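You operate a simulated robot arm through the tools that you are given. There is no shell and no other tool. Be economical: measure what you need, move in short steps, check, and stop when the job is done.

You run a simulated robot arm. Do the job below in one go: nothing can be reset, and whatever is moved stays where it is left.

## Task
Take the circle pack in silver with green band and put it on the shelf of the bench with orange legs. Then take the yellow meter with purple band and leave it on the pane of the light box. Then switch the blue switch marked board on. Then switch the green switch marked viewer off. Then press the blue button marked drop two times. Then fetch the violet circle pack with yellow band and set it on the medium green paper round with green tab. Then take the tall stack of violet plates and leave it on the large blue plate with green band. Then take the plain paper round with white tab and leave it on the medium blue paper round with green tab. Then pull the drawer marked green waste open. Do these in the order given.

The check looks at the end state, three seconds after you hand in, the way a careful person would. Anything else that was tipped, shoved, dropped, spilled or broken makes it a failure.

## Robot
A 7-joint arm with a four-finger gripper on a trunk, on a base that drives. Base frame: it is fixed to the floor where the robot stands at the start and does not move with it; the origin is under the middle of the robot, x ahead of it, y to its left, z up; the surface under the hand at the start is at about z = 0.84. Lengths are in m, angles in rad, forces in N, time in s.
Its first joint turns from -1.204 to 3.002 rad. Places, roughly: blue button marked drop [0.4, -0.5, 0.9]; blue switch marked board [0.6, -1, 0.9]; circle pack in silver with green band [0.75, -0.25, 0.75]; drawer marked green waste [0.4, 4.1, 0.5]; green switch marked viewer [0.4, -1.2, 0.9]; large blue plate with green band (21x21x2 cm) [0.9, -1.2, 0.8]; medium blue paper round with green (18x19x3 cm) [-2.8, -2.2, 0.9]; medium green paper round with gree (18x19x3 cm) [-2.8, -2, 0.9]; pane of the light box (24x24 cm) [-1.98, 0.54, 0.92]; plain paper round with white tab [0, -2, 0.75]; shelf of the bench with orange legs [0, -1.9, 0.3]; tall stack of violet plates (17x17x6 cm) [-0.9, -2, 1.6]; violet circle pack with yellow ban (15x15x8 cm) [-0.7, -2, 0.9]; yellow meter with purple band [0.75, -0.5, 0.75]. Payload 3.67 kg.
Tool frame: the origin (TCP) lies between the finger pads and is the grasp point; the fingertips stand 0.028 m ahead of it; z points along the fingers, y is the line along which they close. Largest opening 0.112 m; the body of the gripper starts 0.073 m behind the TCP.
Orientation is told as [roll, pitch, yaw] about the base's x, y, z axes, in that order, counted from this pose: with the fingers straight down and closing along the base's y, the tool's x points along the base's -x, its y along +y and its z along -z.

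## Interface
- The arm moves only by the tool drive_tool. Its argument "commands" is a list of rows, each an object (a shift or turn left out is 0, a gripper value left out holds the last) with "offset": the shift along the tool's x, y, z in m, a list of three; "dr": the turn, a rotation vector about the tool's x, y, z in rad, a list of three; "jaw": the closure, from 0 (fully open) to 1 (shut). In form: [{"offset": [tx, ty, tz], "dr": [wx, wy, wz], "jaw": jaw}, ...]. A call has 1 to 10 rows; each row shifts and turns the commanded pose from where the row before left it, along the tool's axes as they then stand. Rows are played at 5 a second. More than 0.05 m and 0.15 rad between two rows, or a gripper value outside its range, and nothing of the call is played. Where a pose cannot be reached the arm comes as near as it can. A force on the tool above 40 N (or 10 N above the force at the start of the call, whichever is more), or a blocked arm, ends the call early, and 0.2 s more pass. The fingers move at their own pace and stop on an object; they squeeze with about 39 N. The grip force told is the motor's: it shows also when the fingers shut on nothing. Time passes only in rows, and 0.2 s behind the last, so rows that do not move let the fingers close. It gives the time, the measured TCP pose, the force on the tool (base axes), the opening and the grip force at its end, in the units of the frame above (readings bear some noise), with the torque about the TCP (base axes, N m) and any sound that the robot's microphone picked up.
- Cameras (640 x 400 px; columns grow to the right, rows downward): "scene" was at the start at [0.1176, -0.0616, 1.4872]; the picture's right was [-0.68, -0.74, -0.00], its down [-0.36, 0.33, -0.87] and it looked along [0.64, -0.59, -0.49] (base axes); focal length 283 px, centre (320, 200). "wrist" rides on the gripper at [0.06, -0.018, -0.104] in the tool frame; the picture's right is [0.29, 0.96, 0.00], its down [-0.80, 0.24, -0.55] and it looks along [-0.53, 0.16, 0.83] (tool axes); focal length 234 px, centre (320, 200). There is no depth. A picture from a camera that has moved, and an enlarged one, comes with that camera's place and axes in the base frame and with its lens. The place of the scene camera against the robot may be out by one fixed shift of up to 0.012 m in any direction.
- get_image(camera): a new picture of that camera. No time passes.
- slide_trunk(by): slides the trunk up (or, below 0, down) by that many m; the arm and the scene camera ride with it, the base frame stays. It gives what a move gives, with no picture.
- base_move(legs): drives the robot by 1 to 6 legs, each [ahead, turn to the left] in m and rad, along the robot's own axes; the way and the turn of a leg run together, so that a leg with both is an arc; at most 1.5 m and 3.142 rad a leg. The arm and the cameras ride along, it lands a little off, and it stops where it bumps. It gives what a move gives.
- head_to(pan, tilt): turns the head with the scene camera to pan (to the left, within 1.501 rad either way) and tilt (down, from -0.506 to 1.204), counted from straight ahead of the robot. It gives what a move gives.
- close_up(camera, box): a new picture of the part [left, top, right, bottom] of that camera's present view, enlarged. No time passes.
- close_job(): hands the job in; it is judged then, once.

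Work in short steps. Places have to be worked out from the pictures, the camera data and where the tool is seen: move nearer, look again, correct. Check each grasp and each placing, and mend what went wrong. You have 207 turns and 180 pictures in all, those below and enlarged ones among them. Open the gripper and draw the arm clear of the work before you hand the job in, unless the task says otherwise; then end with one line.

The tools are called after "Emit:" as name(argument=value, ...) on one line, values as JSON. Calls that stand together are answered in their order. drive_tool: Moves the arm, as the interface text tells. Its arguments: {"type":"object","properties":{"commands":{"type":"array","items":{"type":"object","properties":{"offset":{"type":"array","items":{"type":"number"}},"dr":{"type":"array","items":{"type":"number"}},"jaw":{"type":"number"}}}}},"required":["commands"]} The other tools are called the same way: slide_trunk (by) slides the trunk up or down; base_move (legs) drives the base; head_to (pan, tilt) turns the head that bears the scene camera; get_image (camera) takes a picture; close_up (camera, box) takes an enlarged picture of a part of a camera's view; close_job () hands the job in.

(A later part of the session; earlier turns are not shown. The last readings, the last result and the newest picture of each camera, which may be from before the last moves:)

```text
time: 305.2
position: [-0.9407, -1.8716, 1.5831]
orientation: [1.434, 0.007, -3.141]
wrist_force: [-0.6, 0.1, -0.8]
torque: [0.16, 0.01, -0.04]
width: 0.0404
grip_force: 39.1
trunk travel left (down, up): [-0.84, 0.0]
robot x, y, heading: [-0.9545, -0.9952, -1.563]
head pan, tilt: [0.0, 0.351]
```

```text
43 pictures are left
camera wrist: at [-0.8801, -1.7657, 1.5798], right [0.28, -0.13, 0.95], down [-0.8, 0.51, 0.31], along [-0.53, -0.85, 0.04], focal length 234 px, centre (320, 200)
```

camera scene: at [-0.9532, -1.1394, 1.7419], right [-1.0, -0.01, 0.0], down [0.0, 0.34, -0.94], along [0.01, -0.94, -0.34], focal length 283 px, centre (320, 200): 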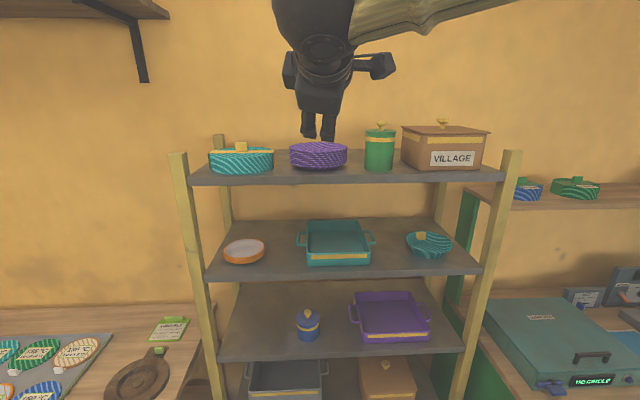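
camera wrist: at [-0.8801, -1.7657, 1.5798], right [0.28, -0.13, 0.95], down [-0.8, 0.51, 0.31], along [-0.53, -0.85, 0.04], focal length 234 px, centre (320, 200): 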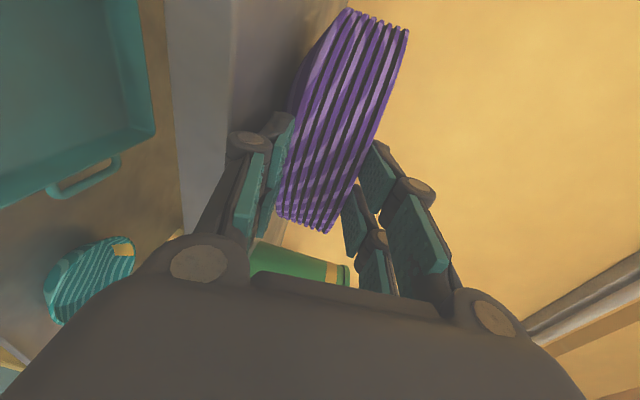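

Pinched (0.040). Test-lift 8 mm to feel the weight.

Emit:
drive_tool(commands=[{"offset": [0, 0.004, -0.0005]}, {"offset": [0, 0.004, -0.0005]}, {"offset": [0, 0, 0]}, {"offset": [0, 0, 0]}])

Emit:
get_image(camera="wrist")

Emit:
close_up(camera="scene", box=[260, 90, 380, 190])

```text
time: 306.2
position: [-0.9408, -1.8716, 1.5924]
orientation: [1.432, 0.007, -3.139]
wrist_force: [-0.3, 0.0, -1.3]
torque: [0.17, -0.04, -0.03]
width: 0.0403
grip_force: 38.8
trunk travel left (down, up): [-0.84, 0.0]
robot x, y, heading: [-0.9525, -0.9987, -1.561]
head pan, tilt: [0.0, 0.351]
```

```text
42 pictures are left
camera wrist: at [-0.8802, -1.7657, 1.5881], right [0.28, -0.13, 0.95], down [-0.8, 0.51, 0.31], along [-0.53, -0.85, 0.04], focal length 234 px, centre (320, 200)
```

wrist: 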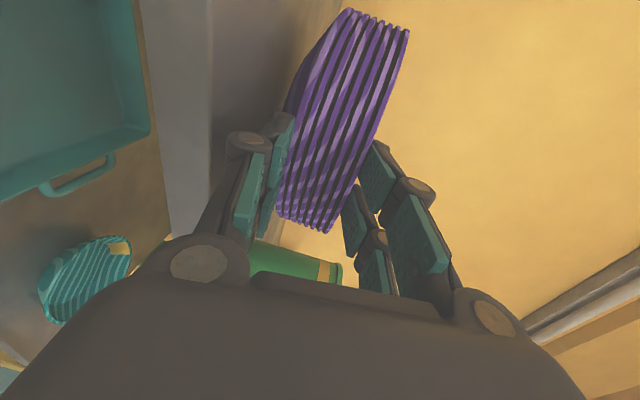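

```text
4.00 times, centred on (320, 140) of scene
camera zoom: at [-0.9533, -1.1398, 1.7418], right [-1.0, -0.01, 0.0], down [0.0, 0.34, -0.94], along [0.01, -0.94, -0.34], focal length 1133 px, centre (320, 440)
```

zoom: 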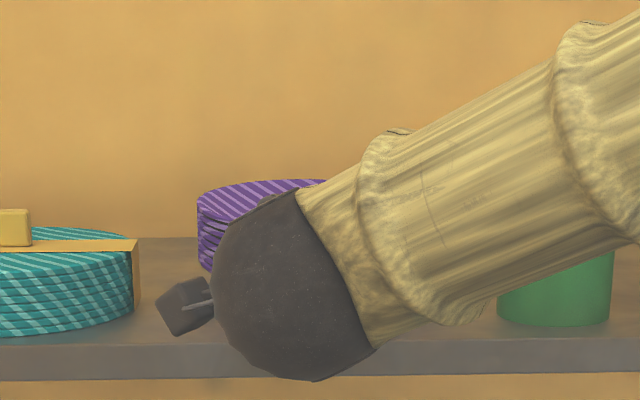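

Very light (~0.15 kg) and rigidly held. To place it over the cluttered table I need a steeper hand (~28°), so set the stack overhanging the shelf's front edge by ~3 cm and re-grip: carry 6 cm toward me, lower.

Emit:
drive_tool(commands=[{"offset": [0, -0.0041, -0.0302]}, {"offset": [0, -0.0041, -0.0302]}, {"offset": [0, -0.005, 0.0007]}, {"offset": [0, -0.003, 0.0004]}, {"offset": [0, -0.001, 0.0001]}, {"offset": [0, 0, 0]}])

```text
time: 307.6
position: [-0.9407, -1.8113, 1.5827]
orientation: [1.432, 0.009, -3.139]
wrist_force: [0.2, -1.0, -1.3]
torque: [0.14, 0.0, -0.01]
width: 0.0398
grip_force: 39.4
trunk travel left (down, up): [-0.84, 0.0]
robot x, y, heading: [-0.9538, -0.9988, -1.561]
head pan, tilt: [0.0, 0.351]
```

Still hanging by a hair; lower until it rests.

Emit:
drive_tool(commands=[{"offset": [0, -0.002, 0.0003]}, {"offset": [0, -0.0015, 0.0002]}, {"offset": [0, 0, 0]}])

Emit:
get_image(camera="wrist")

```text
time: 308.4
position: [-0.9401, -1.8118, 1.5799]
orientation: [1.434, 0.007, -3.14]
wrist_force: [-0.3, -0.1, -1.5]
torque: [0.15, 0.0, 0.0]
width: 0.0402
grip_force: 39.4
trunk travel left (down, up): [-0.84, 0.0]
robot x, y, heading: [-0.9518, -0.9929, -1.562]
head pan, tilt: [0.0, 0.351]
```

```text
40 pictures are left
camera wrist: at [-0.8806, -1.7048, 1.5757], right [0.28, -0.13, 0.95], down [-0.8, 0.51, 0.31], along [-0.53, -0.85, 0.04], focal length 234 px, centre (320, 200)
```

wrist: 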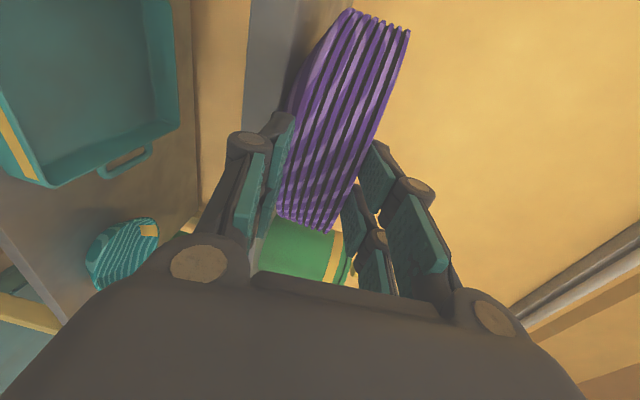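

Emit:
drive_tool(commands=[{"offset": [0, -0.002, 0.0003]}, {"offset": [0, -0.002, 0.0003]}, {"offset": [0, 0, 0]}])

Emit:
drive_tool(commands=[{"offset": [0, -0.002, 0.0003]}, {"offset": [0, 0, 0]}])

```text
time: 309.2
position: [-0.9399, -1.8092, 1.5777]
orientation: [1.437, 0.007, -3.139]
wrist_force: [-2.5, 5.8, 11.5]
torque: [-0.33, 0.15, -0.11]
width: 0.0392
grip_force: 38.8
trunk travel left (down, up): [-0.84, 0.0]
robot x, y, heading: [-0.9569, -0.992, -1.562]
head pan, tilt: [0.0, 0.351]
```

```text
time: 309.8
position: [-0.9402, -1.8074, 1.5763]
orientation: [1.438, 0.008, -3.14]
wrist_force: [-2.0, 9.3, 19.8]
torque: [-0.63, 0.2, -0.18]
width: 0.0386
grip_force: 38.7
trunk travel left (down, up): [-0.84, 0.0]
robot x, y, heading: [-0.9555, -0.9924, -1.557]
head pan, tilt: [0.0, 0.351]
```

Resting on the shelf. Unload, open slightly and back off 5 cm, then look.

Emit:
drive_tool(commands=[{"offset": [0, 0.003, -0.0004]}, {"offset": [0, 0, 0], "jaw": 0.52}, {"offset": [0, 0, 0]}, {"offset": [0, 0, -0.025]}, {"offset": [0, 0, -0.025]}, {"offset": [0, 0, 0]}])

Emit:
get_image(camera="wrist")

Emit:
close_up(camera="scene", box=[260, 90, 380, 190])

```text
time: 311.2
position: [-0.9406, -1.7619, 1.5828]
orientation: [1.43, 0.008, -3.14]
wrist_force: [-0.1, 0.1, 0.5]
torque: [-0.02, 0.0, 0.02]
width: 0.0535
grip_force: 0.2
trunk travel left (down, up): [-0.84, 0.0]
robot x, y, heading: [-0.9552, -0.9987, -1.56]
head pan, tilt: [0.0, 0.351]
```

```text
39 pictures are left
camera wrist: at [-0.8808, -1.6565, 1.5784], right [0.28, -0.13, 0.95], down [-0.8, 0.51, 0.31], along [-0.53, -0.85, 0.04], focal length 234 px, centre (320, 200)
```

wrist: 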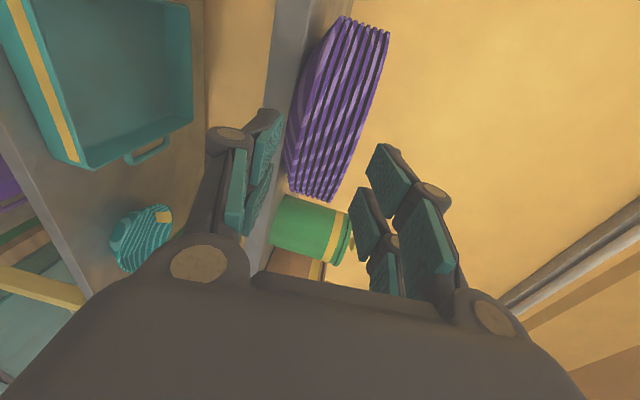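

```text
4.00 times, centred on (320, 140) of scene
camera zoom: at [-0.9532, -1.1414, 1.7416], right [-1.0, -0.01, 0.0], down [0.0, 0.34, -0.94], along [0.01, -0.94, -0.34], focal length 1133 px, centre (320, 440)
```

zoom: 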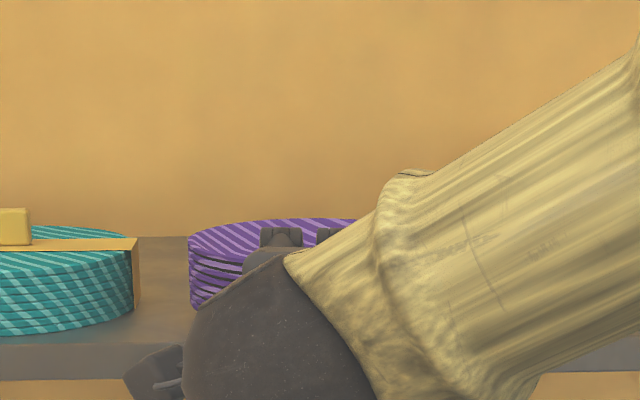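

Stack rests flat with its rim overhanging. Tilt the hand to 28°, reposition, and re-approach along the rim's slope.

Emit:
drive_tool(commands=[{"dr": [0.116, 0, 0]}, {"dr": [0.116, 0, 0]}, {"dr": [0.116, 0, 0]}, {"offset": [0, 0.0241, 0.0098]}, {"offset": [0, 0, 0.02]}, {"offset": [0, 0, 0]}])

Emit:
get_image(camera="wrist")

```text
time: 312.6
position: [-0.9412, -1.7977, 1.5912]
orientation: [1.085, 0.005, -3.139]
wrist_force: [-0.6, 0.1, 0.2]
torque: [0.02, -0.01, 0.01]
width: 0.0538
grip_force: 0.1
trunk travel left (down, up): [-0.84, 0.0]
robot x, y, heading: [-0.9583, -1.0001, -1.555]
head pan, tilt: [0.0, 0.351]
```

```text
37 pictures are left
camera wrist: at [-0.8811, -1.6962, 1.6242], right [0.28, -0.45, 0.85], down [-0.8, 0.38, 0.46], along [-0.53, -0.81, -0.25], focal length 234 px, centre (320, 200)
```

wrist: 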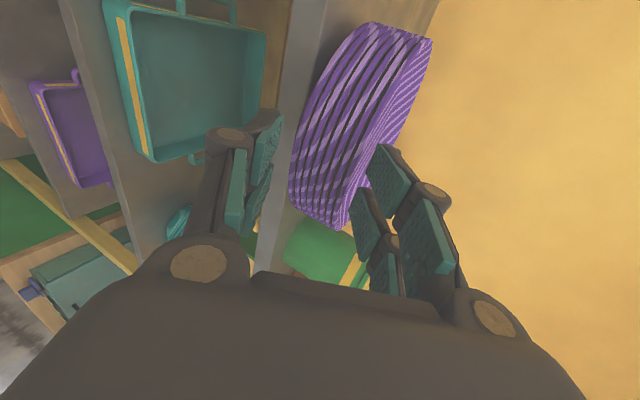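

Stack sits between the fingers. Advance 3 cm in small steps, then close.

Emit:
drive_tool(commands=[{"offset": [0, 0, 0.01]}, {"offset": [0, 0, 0.01]}, {"offset": [0, 0, 0.008]}, {"offset": [0, 0, 0]}])

Emit:
get_image(camera="wrist")

```text
time: 313.6
position: [-0.9406, -1.8215, 1.5761]
orientation: [1.086, 0.007, -3.14]
wrist_force: [-0.7, -0.1, -0.4]
torque: [0.03, 0.0, 0.01]
width: 0.0537
grip_force: 0.1
trunk travel left (down, up): [-0.84, 0.0]
robot x, y, heading: [-0.9515, -0.9973, -1.558]
head pan, tilt: [0.0, 0.351]
```

```text
36 pictures are left
camera wrist: at [-0.8809, -1.7219, 1.6101], right [0.28, -0.45, 0.85], down [-0.8, 0.38, 0.47], along [-0.53, -0.81, -0.25], focal length 234 px, centre (320, 200)
```

wrist: 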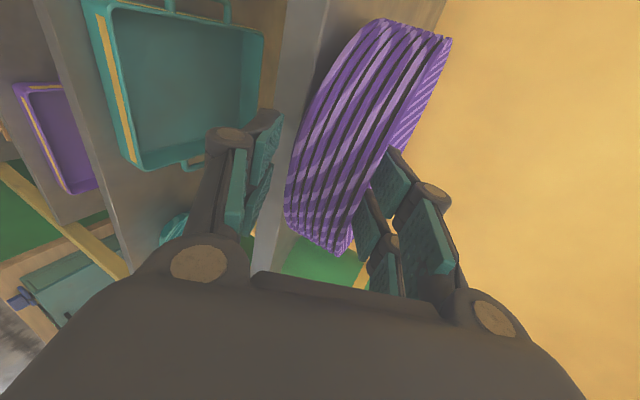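

No contact; rim is between the fingers. Close and test-lift.

Emit:
drive_tool(commands=[{"offset": [0, 0, 0.003]}, {"offset": [0, 0, 0], "jaw": 0.62}, {"offset": [0, 0, 0], "jaw": 1}, {"offset": [0, 0, 0]}, {"offset": [0, 0.0088, -0.0047]}, {"offset": [0, 0.0088, -0.0047]}, {"offset": [0, 0.0177, -0.0094]}, {"offset": [0, 0, 0]}])

Emit:
get_image(camera="wrist")

Emit:
close_up(camera="scene", box=[240, 90, 380, 190])

```text
time: 315.4
position: [-0.9407, -1.8263, 1.6152]
orientation: [1.082, 0.008, -3.139]
wrist_force: [-1.1, -0.8, -1.4]
torque: [0.1, -0.03, -0.01]
width: 0.0382
grip_force: 39.1
trunk travel left (down, up): [-0.84, 0.0]
robot x, y, heading: [-0.9578, -0.9967, -1.559]
head pan, tilt: [0.0, 0.351]
```

```text
35 pictures are left
camera wrist: at [-0.8808, -1.7255, 1.6483], right [0.28, -0.45, 0.85], down [-0.8, 0.38, 0.47], along [-0.53, -0.81, -0.25], focal length 234 px, centre (320, 200)
```

wrist: 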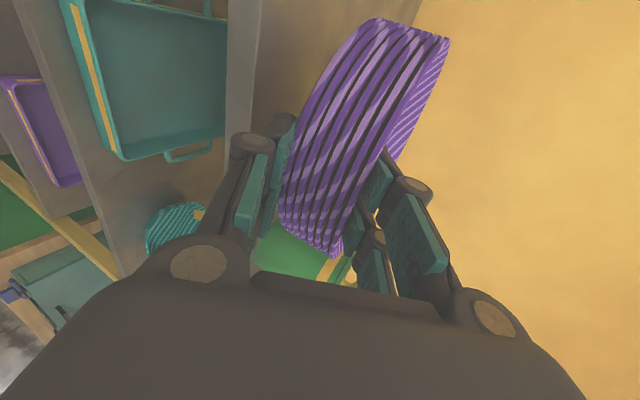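

```text
4.00 times, centred on (310, 140) of scene
camera zoom: at [-0.9532, -1.1401, 1.7418], right [-1.0, -0.01, 0.0], down [0.0, 0.34, -0.94], along [0.01, -0.94, -0.34], focal length 1133 px, centre (360, 440)
```

zoom: 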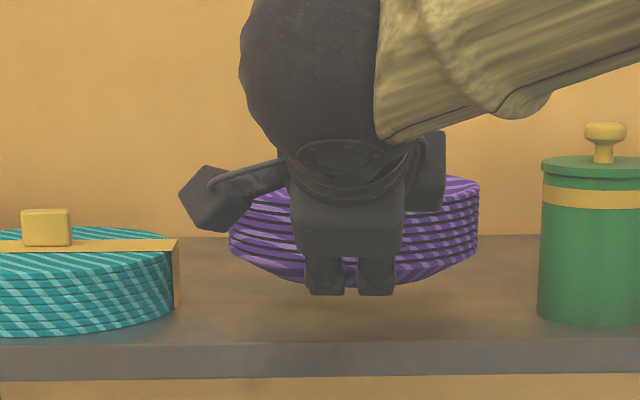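

Lifted, with a ~10° sideways lean. Lift higher, back the base out, and roll the tool to level the stack.

Emit:
drive_tool(commands=[{"offset": [0, 0.0265, -0.0141]}, {"offset": [0, 0.0265, -0.0141]}, {"offset": [0, 0, 0]}])

Emit:
base_move(legs=[[-0.25, 0]])

Emit:
drive_tool(commands=[{"dr": [0, 0, 0.09]}, {"dr": [0, 0, 0.09]}, {"dr": [0, 0, 0]}])

Emit:
close_up(camera="scene", box=[220, 40, 400, 180])

```text
time: 316.2
position: [-0.9409, -1.8264, 1.6757]
orientation: [1.085, 0.007, -3.14]
wrist_force: [0.5, 0.2, -2.4]
torque: [0.11, -0.01, -0.01]
width: 0.0383
grip_force: 39.2
trunk travel left (down, up): [-0.84, 0.0]
robot x, y, heading: [-0.9541, -0.9972, -1.56]
head pan, tilt: [0.0, 0.351]
```

```text
time: 318.1
position: [-0.9425, -1.5771, 1.6758]
orientation: [1.085, 0.007, -3.138]
wrist_force: [0.1, 0.1, -1.2]
torque: [0.12, 0.0, 0.02]
width: 0.038
grip_force: 39.1
trunk travel left (down, up): [-0.84, 0.0]
robot x, y, heading: [-0.9606, -0.7491, -1.555]
head pan, tilt: [0.0, 0.351]
```

```text
time: 318.9
position: [-0.9428, -1.5762, 1.6754]
orientation: [1.078, 0.165, 3.061]
wrist_force: [-0.7, -0.3, -2.3]
torque: [0.12, 0.02, 0.01]
width: 0.0379
grip_force: 39.3
trunk travel left (down, up): [-0.84, 0.0]
robot x, y, heading: [-0.9591, -0.7484, -1.554]
head pan, tilt: [0.0, 0.351]
```

```text
2.86 times, centred on (310, 110) of scene
camera zoom: at [-0.9558, -0.8904, 1.7418], right [-1.0, -0.01, 0.0], down [0.0, 0.34, -0.94], along [0.01, -0.94, -0.34], focal length 810 px, centre (349, 457)
```

zoom: 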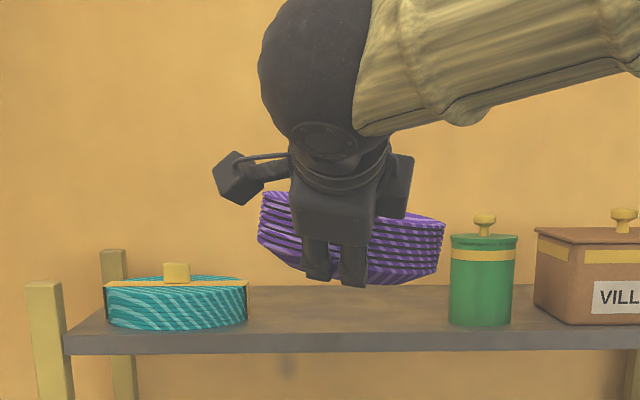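

Slightly over-corrected; roll back a little, retract 15 cm, and drive to the start table at about (0,−0.85).

Emit:
drive_tool(commands=[{"offset": [0, -0.0176, -0.0331], "dr": [0, 0, -0.08]}, {"offset": [0, -0.0176, -0.0331]}, {"offset": [0, -0.0176, -0.0331]}, {"offset": [0, -0.0176, -0.0331]}, {"offset": [0, 0, 0]}])

Emit:
base_move(legs=[[0, 1.45], [0.94, 0], [0, -0.1]])

Emit:
head_to(pan=-0.1, tilt=0.55)

Emit:
get_image(camera="scene")

```text
time: 320.1
position: [-0.9329, -1.4302, 1.6737]
orientation: [1.082, 0.094, 3.098]
wrist_force: [0.1, -0.8, -1.7]
torque: [0.12, -0.04, 0.0]
width: 0.0377
grip_force: 38.9
trunk travel left (down, up): [-0.84, 0.0]
robot x, y, heading: [-0.9572, -0.7437, -1.559]
head pan, tilt: [0.0, 0.351]
```

```text
time: 329.0
position: [0.6356, -0.9597, 1.6754]
orientation: [1.082, 0.093, -1.827]
wrist_force: [0.2, -0.8, -1.7]
torque: [-0.04, 0.1, 0.02]
width: 0.0373
grip_force: 38.8
trunk travel left (down, up): [-0.84, 0.0]
robot x, y, heading: [-0.0374, -0.842, -0.2]
head pan, tilt: [0.0, 0.351]
```

```text
time: 329.7
position: [0.635, -0.963, 1.6766]
orientation: [1.083, 0.097, -1.827]
wrist_force: [0.7, 0.6, -1.4]
torque: [0.05, 0.15, 0.0]
width: 0.0374
grip_force: 39.4
trunk travel left (down, up): [-0.84, 0.0]
robot x, y, heading: [-0.0337, -0.8417, -0.196]
head pan, tilt: [-0.099, 0.55]
```

```text
32 pictures are left
camera scene: at [0.101, -0.8781, 1.7236], right [-0.3, -0.96, 0.0], down [-0.5, 0.15, -0.85], along [0.81, -0.25, -0.52], focal length 283 px, centre (320, 200)
```

scene: 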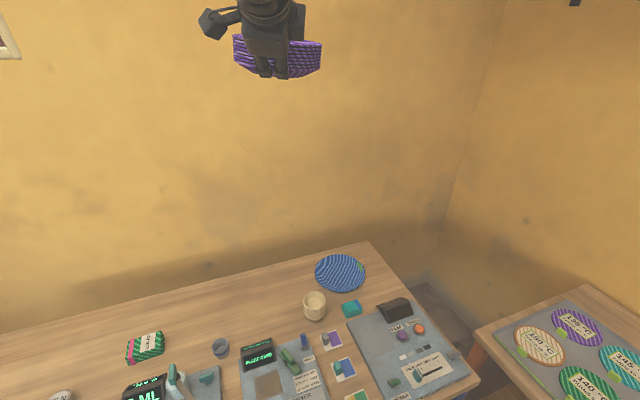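

Plate at ≈(0.885,−1.208). Lower the trunk 0.4, rotate the hand to point along +x, and move over the plate.

Emit:
slide_trunk(by=-0.4)

Emit:
drive_tool(commands=[{"dr": [0, 0.115, -0.061]}, {"dr": [0, 0.115, -0.061]}, {"offset": [-0.035, 0.0111, 0.0208]}, {"offset": [-0.035, 0.0111, 0.0208]}, {"offset": [-0.035, 0.0111, 0.0208]}, {"offset": [-0.035, 0.0111, 0.0208]}, {"offset": [-0.035, 0.0111, 0.0208]}, {"offset": [-0.035, 0.0111, 0.0208]}, {"offset": [0, 0, 0]}])

Emit:
get_image(camera="scene")

```text
time: 333.6
position: [0.6349, -0.9623, 1.2757]
orientation: [1.081, 0.095, -1.828]
wrist_force: [0.2, 0.6, -1.9]
torque: [0.01, 0.12, 0.0]
width: 0.0369
grip_force: 38.9
trunk travel left (down, up): [-0.44, 0.4]
robot x, y, heading: [-0.0368, -0.8408, -0.201]
head pan, tilt: [-0.099, 0.55]
```

```text
time: 335.6
position: [0.7776, -1.1678, 1.2603]
orientation: [1.108, 0.09, -1.566]
wrist_force: [-0.9, 0.1, -1.4]
torque: [0.0, 0.12, -0.03]
width: 0.0368
grip_force: 39.0
trunk travel left (down, up): [-0.44, 0.4]
robot x, y, heading: [-0.034, -0.8429, -0.2]
head pan, tilt: [-0.099, 0.55]
```

```text
31 pictures are left
camera scene: at [0.1009, -0.8765, 1.3237], right [-0.3, -0.96, 0.0], down [-0.5, 0.15, -0.85], along [0.81, -0.25, -0.52], focal length 283 px, centre (320, 200)
```

scene: 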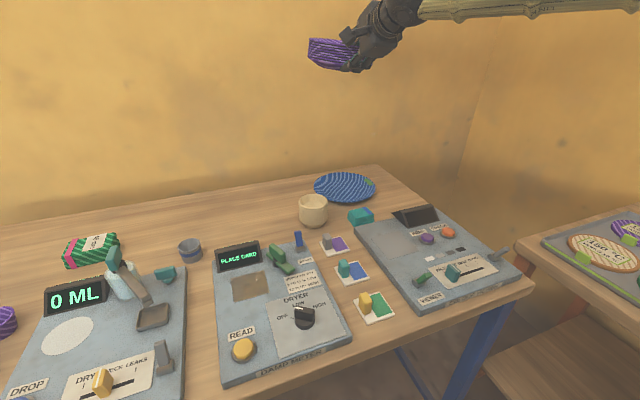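

Emit:
close_up(camera="scene", box=[280, 0, 440, 100])

```text
4.00 times, centred on (360, 50) of scene
camera zoom: at [0.1009, -0.8765, 1.3237], right [-0.3, -0.96, 0.0], down [-0.5, 0.15, -0.85], along [0.81, -0.25, -0.52], focal length 1133 px, centre (160, 800)
```

zoom: 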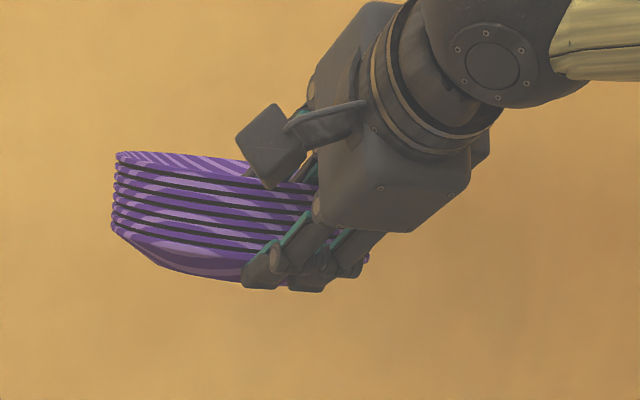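

The stack leans ~8° with its left side high, so undo the roll. Shift to line up, then lower the trunk 0.27.

Emit:
drive_tool(commands=[{"offset": [-0.018, 0.003, 0.0055], "dr": [0, 0, -0.06]}, {"offset": [-0.018, 0.003, 0.0055], "dr": [0, 0, -0.055]}, {"offset": [0, 0, 0]}])

Emit:
slide_trunk(by=-0.27)

Emit:
get_image(camera="scene")

Emit:
get_image(camera="wrist")

```text
time: 336.4
position: [0.7909, -1.2045, 1.2583]
orientation: [1.107, -0.011, -1.513]
wrist_force: [0.0, 0.9, -1.1]
torque: [0.01, 0.12, 0.02]
width: 0.0369
grip_force: 39.2
trunk travel left (down, up): [-0.44, 0.4]
robot x, y, heading: [-0.0347, -0.8412, -0.199]
head pan, tilt: [-0.099, 0.55]
```

```text
time: 339.1
position: [0.7905, -1.2046, 0.9881]
orientation: [1.109, -0.01, -1.514]
wrist_force: [0.3, 0.2, -1.4]
torque: [-0.02, 0.17, 0.0]
width: 0.037
grip_force: 38.7
trunk travel left (down, up): [-0.17, 0.67]
robot x, y, heading: [-0.0351, -0.8434, -0.198]
head pan, tilt: [-0.099, 0.55]
```

```text
29 pictures are left
camera scene: at [0.1012, -0.8773, 1.0536], right [-0.3, -0.96, 0.0], down [-0.5, 0.15, -0.85], along [0.81, -0.25, -0.52], focal length 283 px, centre (320, 200)
```

scene: 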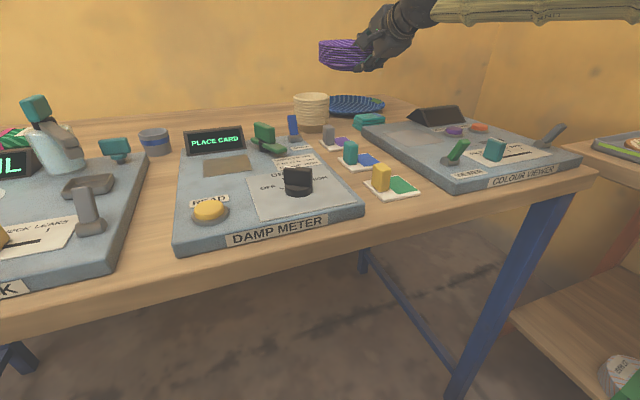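

```text
28 pictures are left
camera wrist: at [0.6872, -1.1502, 1.017], right [0.41, 0.32, 0.85], down [-0.34, -0.81, 0.47], along [0.85, -0.49, -0.22], focal length 234 px, centre (320, 200)
```

wrist: 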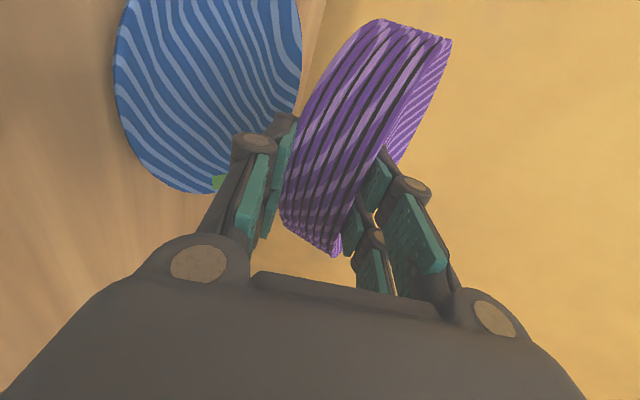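

Circle-fit of the plate rim gives centre (0.878,−1.201); stack centre ≈(0.875,−1.20). Lower 8 cm by trunk and view.

Emit:
slide_trunk(by=-0.075)

Emit:
get_image(camera="wrist")

Emit:
close_up(camera="scene", box=[280, 20, 460, 140])

```text
time: 340.2
position: [0.7924, -1.2057, 0.9136]
orientation: [1.108, -0.012, -1.515]
wrist_force: [-0.3, 1.2, -1.2]
torque: [-0.02, 0.17, -0.01]
width: 0.0371
grip_force: 39.0
trunk travel left (down, up): [-0.095, 0.745]
robot x, y, heading: [-0.0339, -0.8397, -0.196]
head pan, tilt: [-0.099, 0.55]
```

```text
27 pictures are left
camera wrist: at [0.6871, -1.1501, 0.9422], right [0.41, 0.32, 0.85], down [-0.34, -0.81, 0.47], along [0.85, -0.49, -0.22], focal length 234 px, centre (320, 200)
```

wrist: 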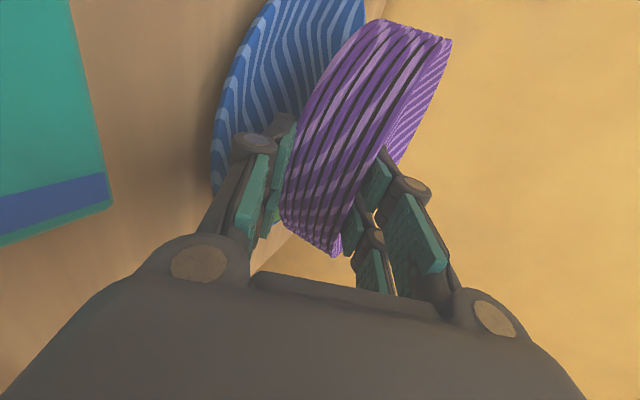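

```text
3.33 times, centred on (370, 80) of scene
camera zoom: at [0.1012, -0.8771, 0.9787], right [-0.3, -0.96, 0.0], down [-0.5, 0.15, -0.85], along [0.81, -0.25, -0.52], focal length 944 px, centre (153, 600)
```

zoom: 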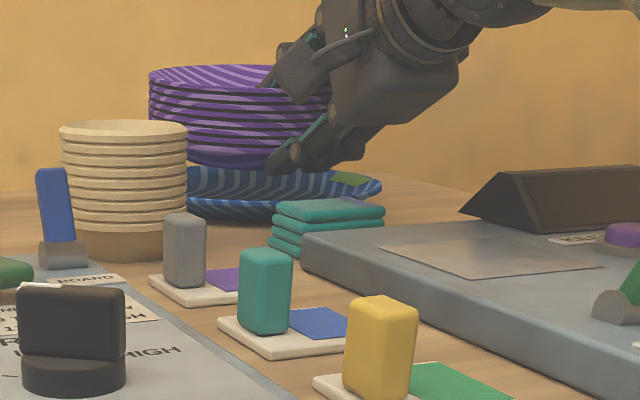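

Level and centred ~2.5 cm above the plate. Lower in small steps to contact.

Emit:
drive_tool(commands=[{"offset": [0, -0.0107, 0.0054]}, {"offset": [0, -0.0045, 0.0022]}, {"offset": [0, -0.0036, 0.0018]}, {"offset": [0, 0, 0]}])

Emit:
drive_tool(commands=[{"offset": [0, -0.0027, 0.0013]}, {"offset": [0, -0.0018, 0.0009]}, {"offset": [0, 0, 0]}])

Emit:
close_up(camera="scene", box=[280, 20, 460, 140])

```text
time: 341.2
position: [0.7907, -1.2054, 0.8913]
orientation: [1.107, -0.011, -1.515]
wrist_force: [-0.2, 0.4, -0.7]
torque: [-0.04, 0.18, -0.05]
width: 0.0368
grip_force: 39.2
trunk travel left (down, up): [-0.095, 0.745]
robot x, y, heading: [-0.0327, -0.8417, -0.199]
head pan, tilt: [-0.099, 0.55]
```

```text
time: 342.0
position: [0.7906, -1.2052, 0.8898]
orientation: [1.111, -0.01, -1.515]
wrist_force: [2.4, -0.1, 13.1]
torque: [-0.04, -0.24, -0.01]
width: 0.0368
grip_force: 38.5
trunk travel left (down, up): [-0.095, 0.745]
robot x, y, heading: [-0.0343, -0.8384, -0.202]
head pan, tilt: [-0.099, 0.55]
```

```text
3.33 times, centred on (370, 80) of scene
camera zoom: at [0.1005, -0.8769, 0.9789], right [-0.3, -0.96, 0.0], down [-0.5, 0.15, -0.85], along [0.81, -0.25, -0.52], focal length 944 px, centre (153, 600)
```

zoom: 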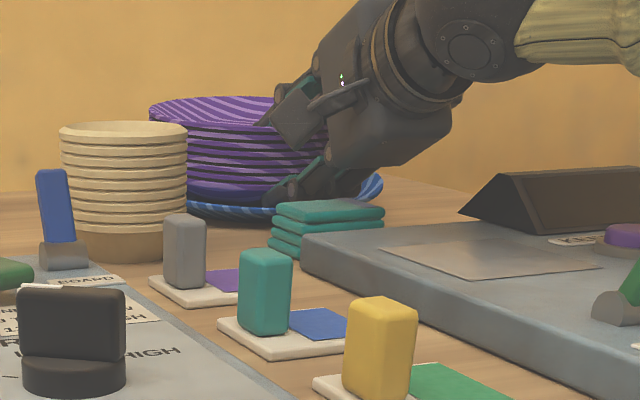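

Contact at the expected height. Open just enough and withdraw along the finger axis.

Emit:
drive_tool(commands=[{"offset": [0, 0.001, 0]}, {"offset": [0, 0, 0], "jaw": 0.59}, {"offset": [0, 0, 0]}, {"offset": [0, 0, -0.012]}, {"offset": [0, 0, -0.02]}, {"offset": [0, 0, -0.03]}, {"offset": [0, 0.02, -0.04]}])

Emit:
get_image(camera="wrist")

Emit:
close_up(camera="scene", box=[280, 20, 460, 140])

```text
time: 343.6
position: [0.7082, -1.2105, 0.9515]
orientation: [1.107, -0.01, -1.513]
wrist_force: [0.0, -0.1, 1.0]
torque: [0.0, -0.03, 0.01]
width: 0.046
grip_force: 0.1
trunk travel left (down, up): [-0.095, 0.745]
robot x, y, heading: [-0.0346, -0.8421, -0.203]
head pan, tilt: [-0.099, 0.55]
```

```text
24 pictures are left
camera wrist: at [0.6051, -1.1547, 0.9805], right [0.41, 0.32, 0.85], down [-0.34, -0.81, 0.47], along [0.85, -0.49, -0.22], focal length 234 px, centre (320, 200)
```

wrist: 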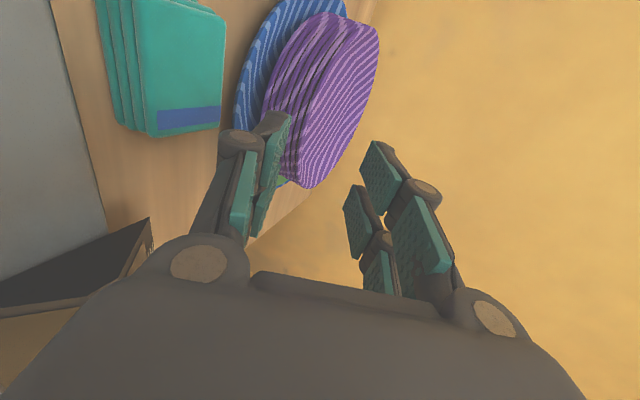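

```text
3.33 times, centred on (370, 80) of scene
camera zoom: at [0.1015, -0.8772, 0.9785], right [-0.3, -0.96, 0.0], down [-0.5, 0.15, -0.85], along [0.81, -0.25, -0.52], focal length 944 px, centre (153, 600)
```

zoom: 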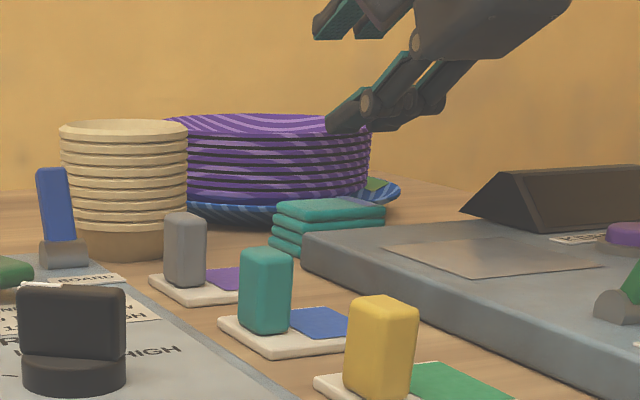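

Stack is sitting on the blue plate. Raise, turn to face the orange bench, and bring the tool vertical (closing axis along y) for the paper round's tab.

Emit:
slide_trunk(by=0.4)

Emit:
base_move(legs=[[0, -1.37], [0.1, 0]])

Emit:
drive_tool(commands=[{"dr": [0.139, 0, 0]}, {"dr": [0.139, 0, 0]}, {"dr": [0.139, 0, 0]}, {"dr": [0.139, 0, 0]}, {"dr": [0.139, 0, 0]}, {"dr": [0.139, 0, 0]}, {"dr": [0.139, 0, 0]}, {"dr": [0.134, 0, 0]}, {"dr": [0, 0, 0]}])

Emit:
head_to(pan=0.0, tilt=0.6)

Emit:
get_image(camera="scene")

```text
time: 347.5
position: [0.7091, -1.21, 1.3527]
orientation: [1.109, -0.01, -1.515]
wrist_force: [0.4, 0.4, 1.0]
torque: [0.01, 0.0, 0.0]
width: 0.0459
grip_force: 0.1
trunk travel left (down, up): [-0.495, 0.345]
robot x, y, heading: [-0.0332, -0.8411, -0.199]
head pan, tilt: [-0.099, 0.55]
```

```text
time: 352.0
position: [-0.2522, -1.7435, 1.3493]
orientation: [1.107, -0.01, -2.89]
wrist_force: [0.1, -0.8, 0.9]
torque: [0.01, 0.0, -0.01]
width: 0.0462
grip_force: 0.1
trunk travel left (down, up): [-0.495, 0.345]
robot x, y, heading: [-0.0338, -0.9423, -1.577]
head pan, tilt: [-0.099, 0.55]
```

```text
time: 354.0
position: [-0.2533, -1.7413, 1.3507]
orientation: [0.003, -0.011, -2.89]
wrist_force: [0.7, -0.7, 0.6]
torque: [0.01, 0.02, -0.03]
width: 0.0461
grip_force: 0.2
trunk travel left (down, up): [-0.495, 0.345]
robot x, y, heading: [-0.0365, -0.943, -1.576]
head pan, tilt: [-0.099, 0.55]
```

```text
time: 354.7
position: [-0.2524, -1.742, 1.3505]
orientation: [0.001, -0.009, -2.891]
wrist_force: [-1.0, -0.7, 0.1]
torque: [0.04, 0.02, 0.01]
width: 0.0457
grip_force: 0.1
trunk travel left (down, up): [-0.495, 0.345]
robot x, y, heading: [-0.034, -0.9395, -1.578]
head pan, tilt: [0.0, 0.6]
```

```text
22 pictures are left
camera scene: at [-0.0355, -1.0794, 1.3741], right [-1.0, 0.01, 0.0], down [0.0, 0.56, -0.83], along [0.0, -0.83, -0.56], focal length 283 px, centre (320, 200)
```

scene: 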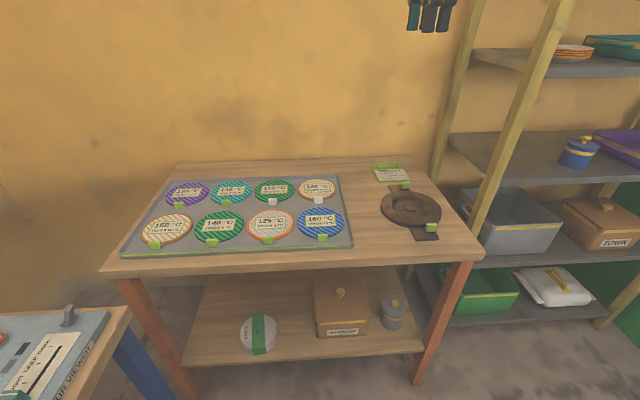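

Identify the plain round with white tab (130 °C, rear right). Move the hand above it and look with the wrist camera.

Emit:
drive_tool(commands=[{"offset": [0.0315, 0.005, 0.03]}, {"offset": [0.0315, 0.005, 0.03]}, {"offset": [0.0315, 0.005, 0.03]}, {"offset": [0.0315, 0.005, 0.03]}, {"offset": [0.0315, 0.005, 0.03]}, {"offset": [0.0315, 0.005, 0.03]}, {"offset": [0.0315, 0.005, 0.03]}, {"offset": [0, 0, 0.03], "dr": [0, 0, 0.125]}, {"offset": [0, 0, 0.03], "dr": [0, 0, 0.125]}])

Emit:
get_image(camera="wrist")

```text
time: 356.7
position: [-0.0318, -1.7225, 1.0787]
orientation: [0.005, -0.011, -3.142]
wrist_force: [0.2, 0.8, -0.2]
torque: [0.02, 0.03, 0.01]
width: 0.046
grip_force: 0.1
trunk travel left (down, up): [-0.495, 0.345]
robot x, y, heading: [-0.0335, -0.9437, -1.574]
head pan, tilt: [0.0, 0.6]
```

```text
21 pictures are left
camera wrist: at [0.0294, -1.7033, 1.1811], right [0.29, -0.96, 0.0], down [-0.79, -0.24, 0.56], along [-0.54, -0.16, -0.83], focal length 234 px, centre (320, 200)
```

wrist: 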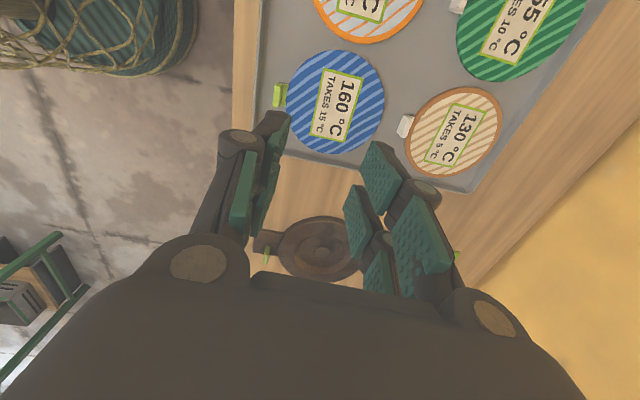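

White tab ≈(−0.026,−1.834), radial direction slightly rotated (0.15 rad). Align and descend to z≈0.93.

Emit:
drive_tool(commands=[{"offset": [0.0015, 0.028, 0.037]}, {"offset": [0.0015, 0.028, 0.037]}, {"offset": [0.0015, 0.028, 0.037]}, {"offset": [0.0015, 0.028, 0.037]}, {"dr": [0, 0, -0.145]}, {"offset": [0, 0, 0]}])

Emit:
get_image(camera="wrist")

```text
time: 358.1
position: [-0.0278, -1.8343, 0.9312]
orientation: [0.003, -0.01, -2.992]
wrist_force: [-0.6, 0.4, 0.0]
torque: [0.02, 0.01, 0.01]
width: 0.0459
grip_force: 0.1
trunk travel left (down, up): [-0.495, 0.345]
robot x, y, heading: [-0.0362, -0.9374, -1.581]
head pan, tilt: [0.0, 0.6]
```

```text
20 pictures are left
camera wrist: at [0.03, -1.8077, 1.0342], right [0.43, -0.9, 0.0], down [-0.75, -0.35, 0.56], along [-0.51, -0.24, -0.83], focal length 234 px, centre (320, 200)
```

wrist: 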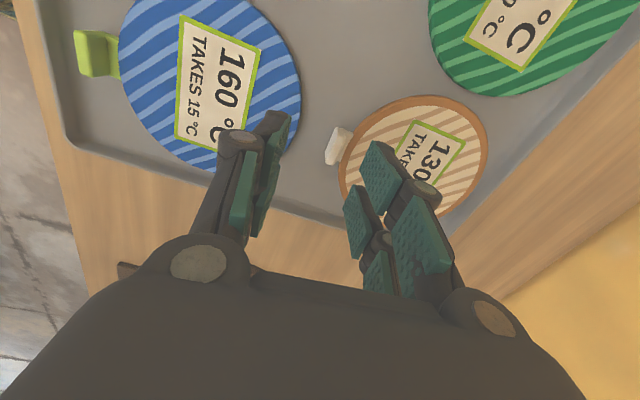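

Tab ≈(−0.022,−1.845). Shift ~1.3 cm and descend to tips ≈0.873, then recheck.

Emit:
drive_tool(commands=[{"offset": [0.003, 0.0126, 0.01]}, {"offset": [0, 0, 0.02]}, {"offset": [0, 0, 0]}])

Emit:
close_up(camera="wrist", box=[220, 80, 480, 260])

Emit:
close_up(camera="scene", box=[270, 140, 370, 220])

```text
time: 358.9
position: [-0.0229, -1.8462, 0.902]
orientation: [0.004, -0.011, -2.994]
wrist_force: [-0.1, -0.5, 0.3]
torque: [0.01, -0.01, 0.02]
width: 0.0456
grip_force: 0.1
trunk travel left (down, up): [-0.495, 0.345]
robot x, y, heading: [-0.0381, -0.9434, -1.575]
head pan, tilt: [0.0, 0.6]
```

```text
2.22 times, centred on (350, 170) of wrist
camera zoom: at [0.0345, -1.8196, 1.0045], right [0.43, -0.91, 0.0], down [-0.75, -0.35, 0.56], along [-0.51, -0.24, -0.83], focal length 520 px, centre (253, 267)
```

zoom: 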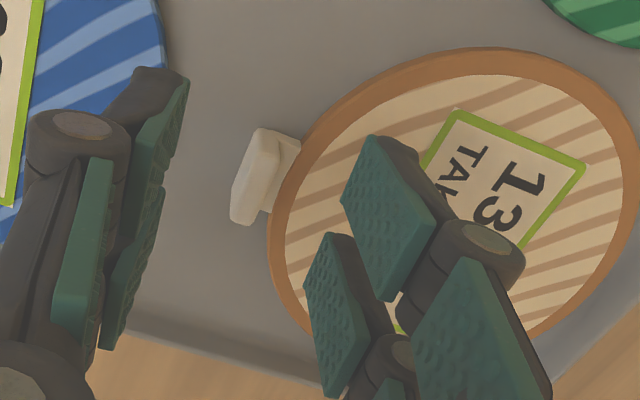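

```text
5.00 times, centred on (320, 180) of scene
camera zoom: at [-0.0351, -1.0793, 1.3741], right [-1.0, 0.0, 0.0], down [0.0, 0.56, -0.83], along [0.0, -0.83, -0.56], focal length 1416 px, centre (320, 300)
```

zoom: 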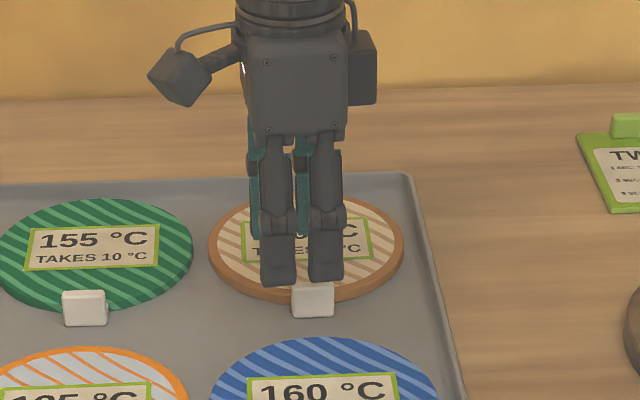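

Tab is centred between the fingers, its middle at z≈0.855. Descend until the inner finger just touches the paper.

Emit:
drive_tool(commands=[{"offset": [0, 0.002, 0.01]}, {"offset": [0, 0, 0.006]}, {"offset": [0, 0, 0.004]}, {"offset": [0, 0, 0]}])

Emit:
close_up(camera="wrist", box=[220, 80, 480, 260])

```text
time: 359.9
position: [-0.0234, -1.8486, 0.8822]
orientation: [0.001, -0.012, -2.996]
wrist_force: [-0.2, -0.4, -0.1]
torque: [0.0, -0.02, -0.01]
width: 0.0459
grip_force: 0.1
trunk travel left (down, up): [-0.495, 0.345]
robot x, y, heading: [-0.0333, -0.941, -1.577]
head pan, tilt: [0.0, 0.6]
```

```text
2.22 times, centred on (350, 170) of wrist
camera zoom: at [0.0345, -1.8213, 0.984], right [0.43, -0.91, 0.0], down [-0.75, -0.35, 0.56], along [-0.51, -0.24, -0.83], focal length 520 px, centre (253, 267)
```

zoom: 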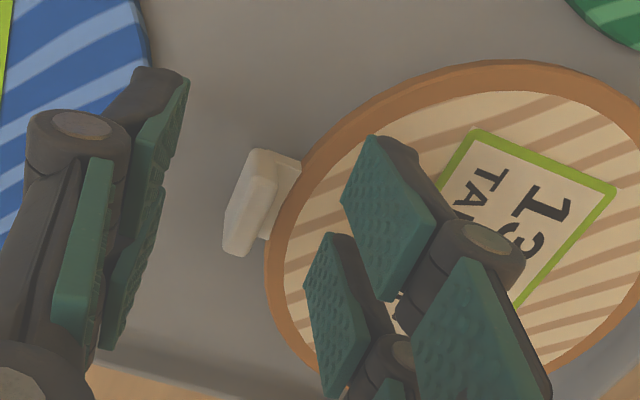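

Emit:
drive_tool(commands=[{"offset": [0, 0, 0.004]}, {"offset": [0, 0, 0.003]}, {"offset": [0, 0, 0.003]}, {"offset": [0, 0, 0]}])

```text
time: 360.9
position: [-0.0241, -1.8486, 0.8712]
orientation: [0.004, -0.011, -2.995]
wrist_force: [-0.4, 0.5, 0.4]
torque: [0.0, -0.02, -0.01]
width: 0.0458
grip_force: 0.1
trunk travel left (down, up): [-0.495, 0.345]
robot x, y, heading: [-0.0328, -0.9393, -1.574]
head pan, tilt: [0.0, 0.6]
```

Emit:
drive_tool(commands=[{"offset": [0, 0, 0.003]}, {"offset": [0, 0, 0.003]}, {"offset": [0, 0, 0.003]}, {"offset": [0, 0, 0]}])

Emit:
close_up(camera="wrist", box=[220, 80, 480, 260])

```text
time: 361.9
position: [-0.0247, -1.8487, 0.8621]
orientation: [0.002, -0.01, -2.996]
wrist_force: [0.4, 0.8, 0.0]
torque: [-0.02, 0.0, -0.03]
width: 0.0459
grip_force: 0.1
trunk travel left (down, up): [-0.495, 0.345]
robot x, y, heading: [-0.036, -0.9391, -1.578]
head pan, tilt: [0.0, 0.6]
```

```text
2.22 times, centred on (350, 170) of wrist
camera zoom: at [0.0343, -1.8217, 0.965], right [0.43, -0.91, 0.0], down [-0.75, -0.35, 0.56], along [-0.51, -0.24, -0.83], focal length 520 px, centre (253, 267)
```

zoom: 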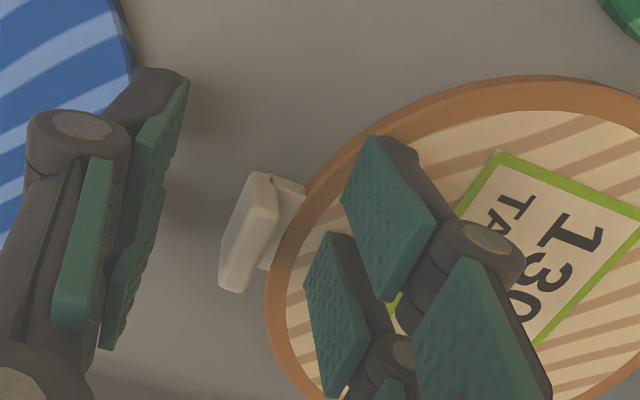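

The tab (centre z≈0.85) is now between the pads. Close and lift slightly.

Emit:
drive_tool(commands=[{"offset": [0, 0, 0], "jaw": 0.8}, {"offset": [0, 0, 0], "jaw": 1}, {"offset": [0, 0, 0]}, {"offset": [0, 0, -0.01]}, {"offset": [0, 0, -0.02]}, {"offset": [0, 0, -0.03]}, {"offset": [0, 0, 0]}])

Emit:
get_image(camera="wrist")

```text
time: 363.5
position: [-0.0227, -1.849, 0.9199]
orientation: [0.002, -0.012, -2.996]
wrist_force: [0.1, -0.1, 0.0]
torque: [0.02, 0.02, 0.0]
width: 0.0076
grip_force: 39.0
trunk travel left (down, up): [-0.495, 0.345]
robot x, y, heading: [-0.0354, -0.9407, -1.577]
head pan, tilt: [0.0, 0.6]
```

```text
15 pictures are left
camera wrist: at [0.0349, -1.8213, 1.0251], right [0.43, -0.91, 0.0], down [-0.75, -0.35, 0.56], along [-0.51, -0.24, -0.83], focal length 234 px, centre (320, 200)
```

wrist: 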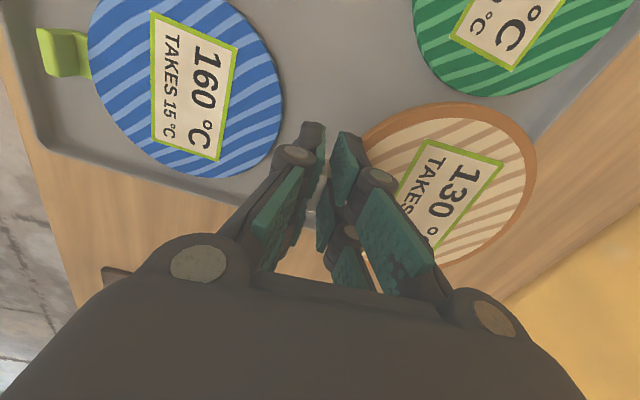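

Paper round lifted by its tab. Retract toward the robot while raising, then raise the trunk.

Emit:
drive_tool(commands=[{"offset": [0, 0, -0.045]}, {"offset": [0.0063, -0.0433, -0.01]}, {"offset": [0.0063, -0.0433, -0.01]}, {"offset": [0.0063, -0.0433, -0.01]}, {"offset": [0.0063, -0.0433, -0.01]}, {"offset": [0.0063, -0.0433, -0.01]}, {"offset": [0.0063, -0.0433, -0.01]}, {"offset": [0.0063, -0.0433, -0.01]}, {"offset": [0.0063, -0.0433, -0.01]}])

Emit:
slide_trunk(by=0.2)

Emit:
base_move(legs=[[-0.06, 0], [0, -1.56], [1.4, 0], [1.33, 0], [0, 1.57]])

Emit:
get_image(camera="scene")

```text
time: 365.5
position: [-0.0214, -1.4991, 1.0465]
orientation: [0.005, -0.01, -2.996]
wrist_force: [0.0, -0.4, 0.0]
torque: [0.01, -0.01, 0.01]
width: 0.0078
grip_force: 39.1
trunk travel left (down, up): [-0.495, 0.345]
robot x, y, heading: [-0.0326, -0.9431, -1.577]
head pan, tilt: [0.0, 0.6]
```

```text
time: 367.6
position: [-0.0229, -1.4997, 1.2453]
orientation: [0.002, -0.01, -2.996]
wrist_force: [0.9, 1.0, -0.9]
torque: [0.0, -0.02, -0.01]
width: 0.0075
grip_force: 39.1
trunk travel left (down, up): [-0.695, 0.145]
robot x, y, heading: [-0.0334, -0.9374, -1.574]
head pan, tilt: [0.0, 0.6]
```

```text
time: 389.0
position: [-2.7489, -1.4769, 1.2464]
orientation: [0.002, -0.011, -3.0]
wrist_force: [0.9, -0.9, 0.0]
torque: [0.01, 0.02, -0.04]
width: 0.0078
grip_force: 38.7
trunk travel left (down, up): [-0.695, 0.145]
robot x, y, heading: [-2.7557, -0.9189, -1.577]
head pan, tilt: [0.0, 0.6]
```

```text
14 pictures are left
camera scene: at [-2.7594, -1.0567, 1.5741], right [-1.0, 0.01, 0.0], down [0.01, 0.57, -0.82], along [-0.01, -0.82, -0.57], focal length 283 px, centre (320, 200)
```

scene: 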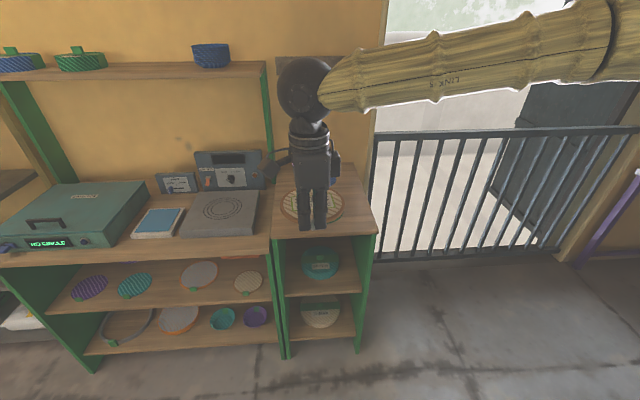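

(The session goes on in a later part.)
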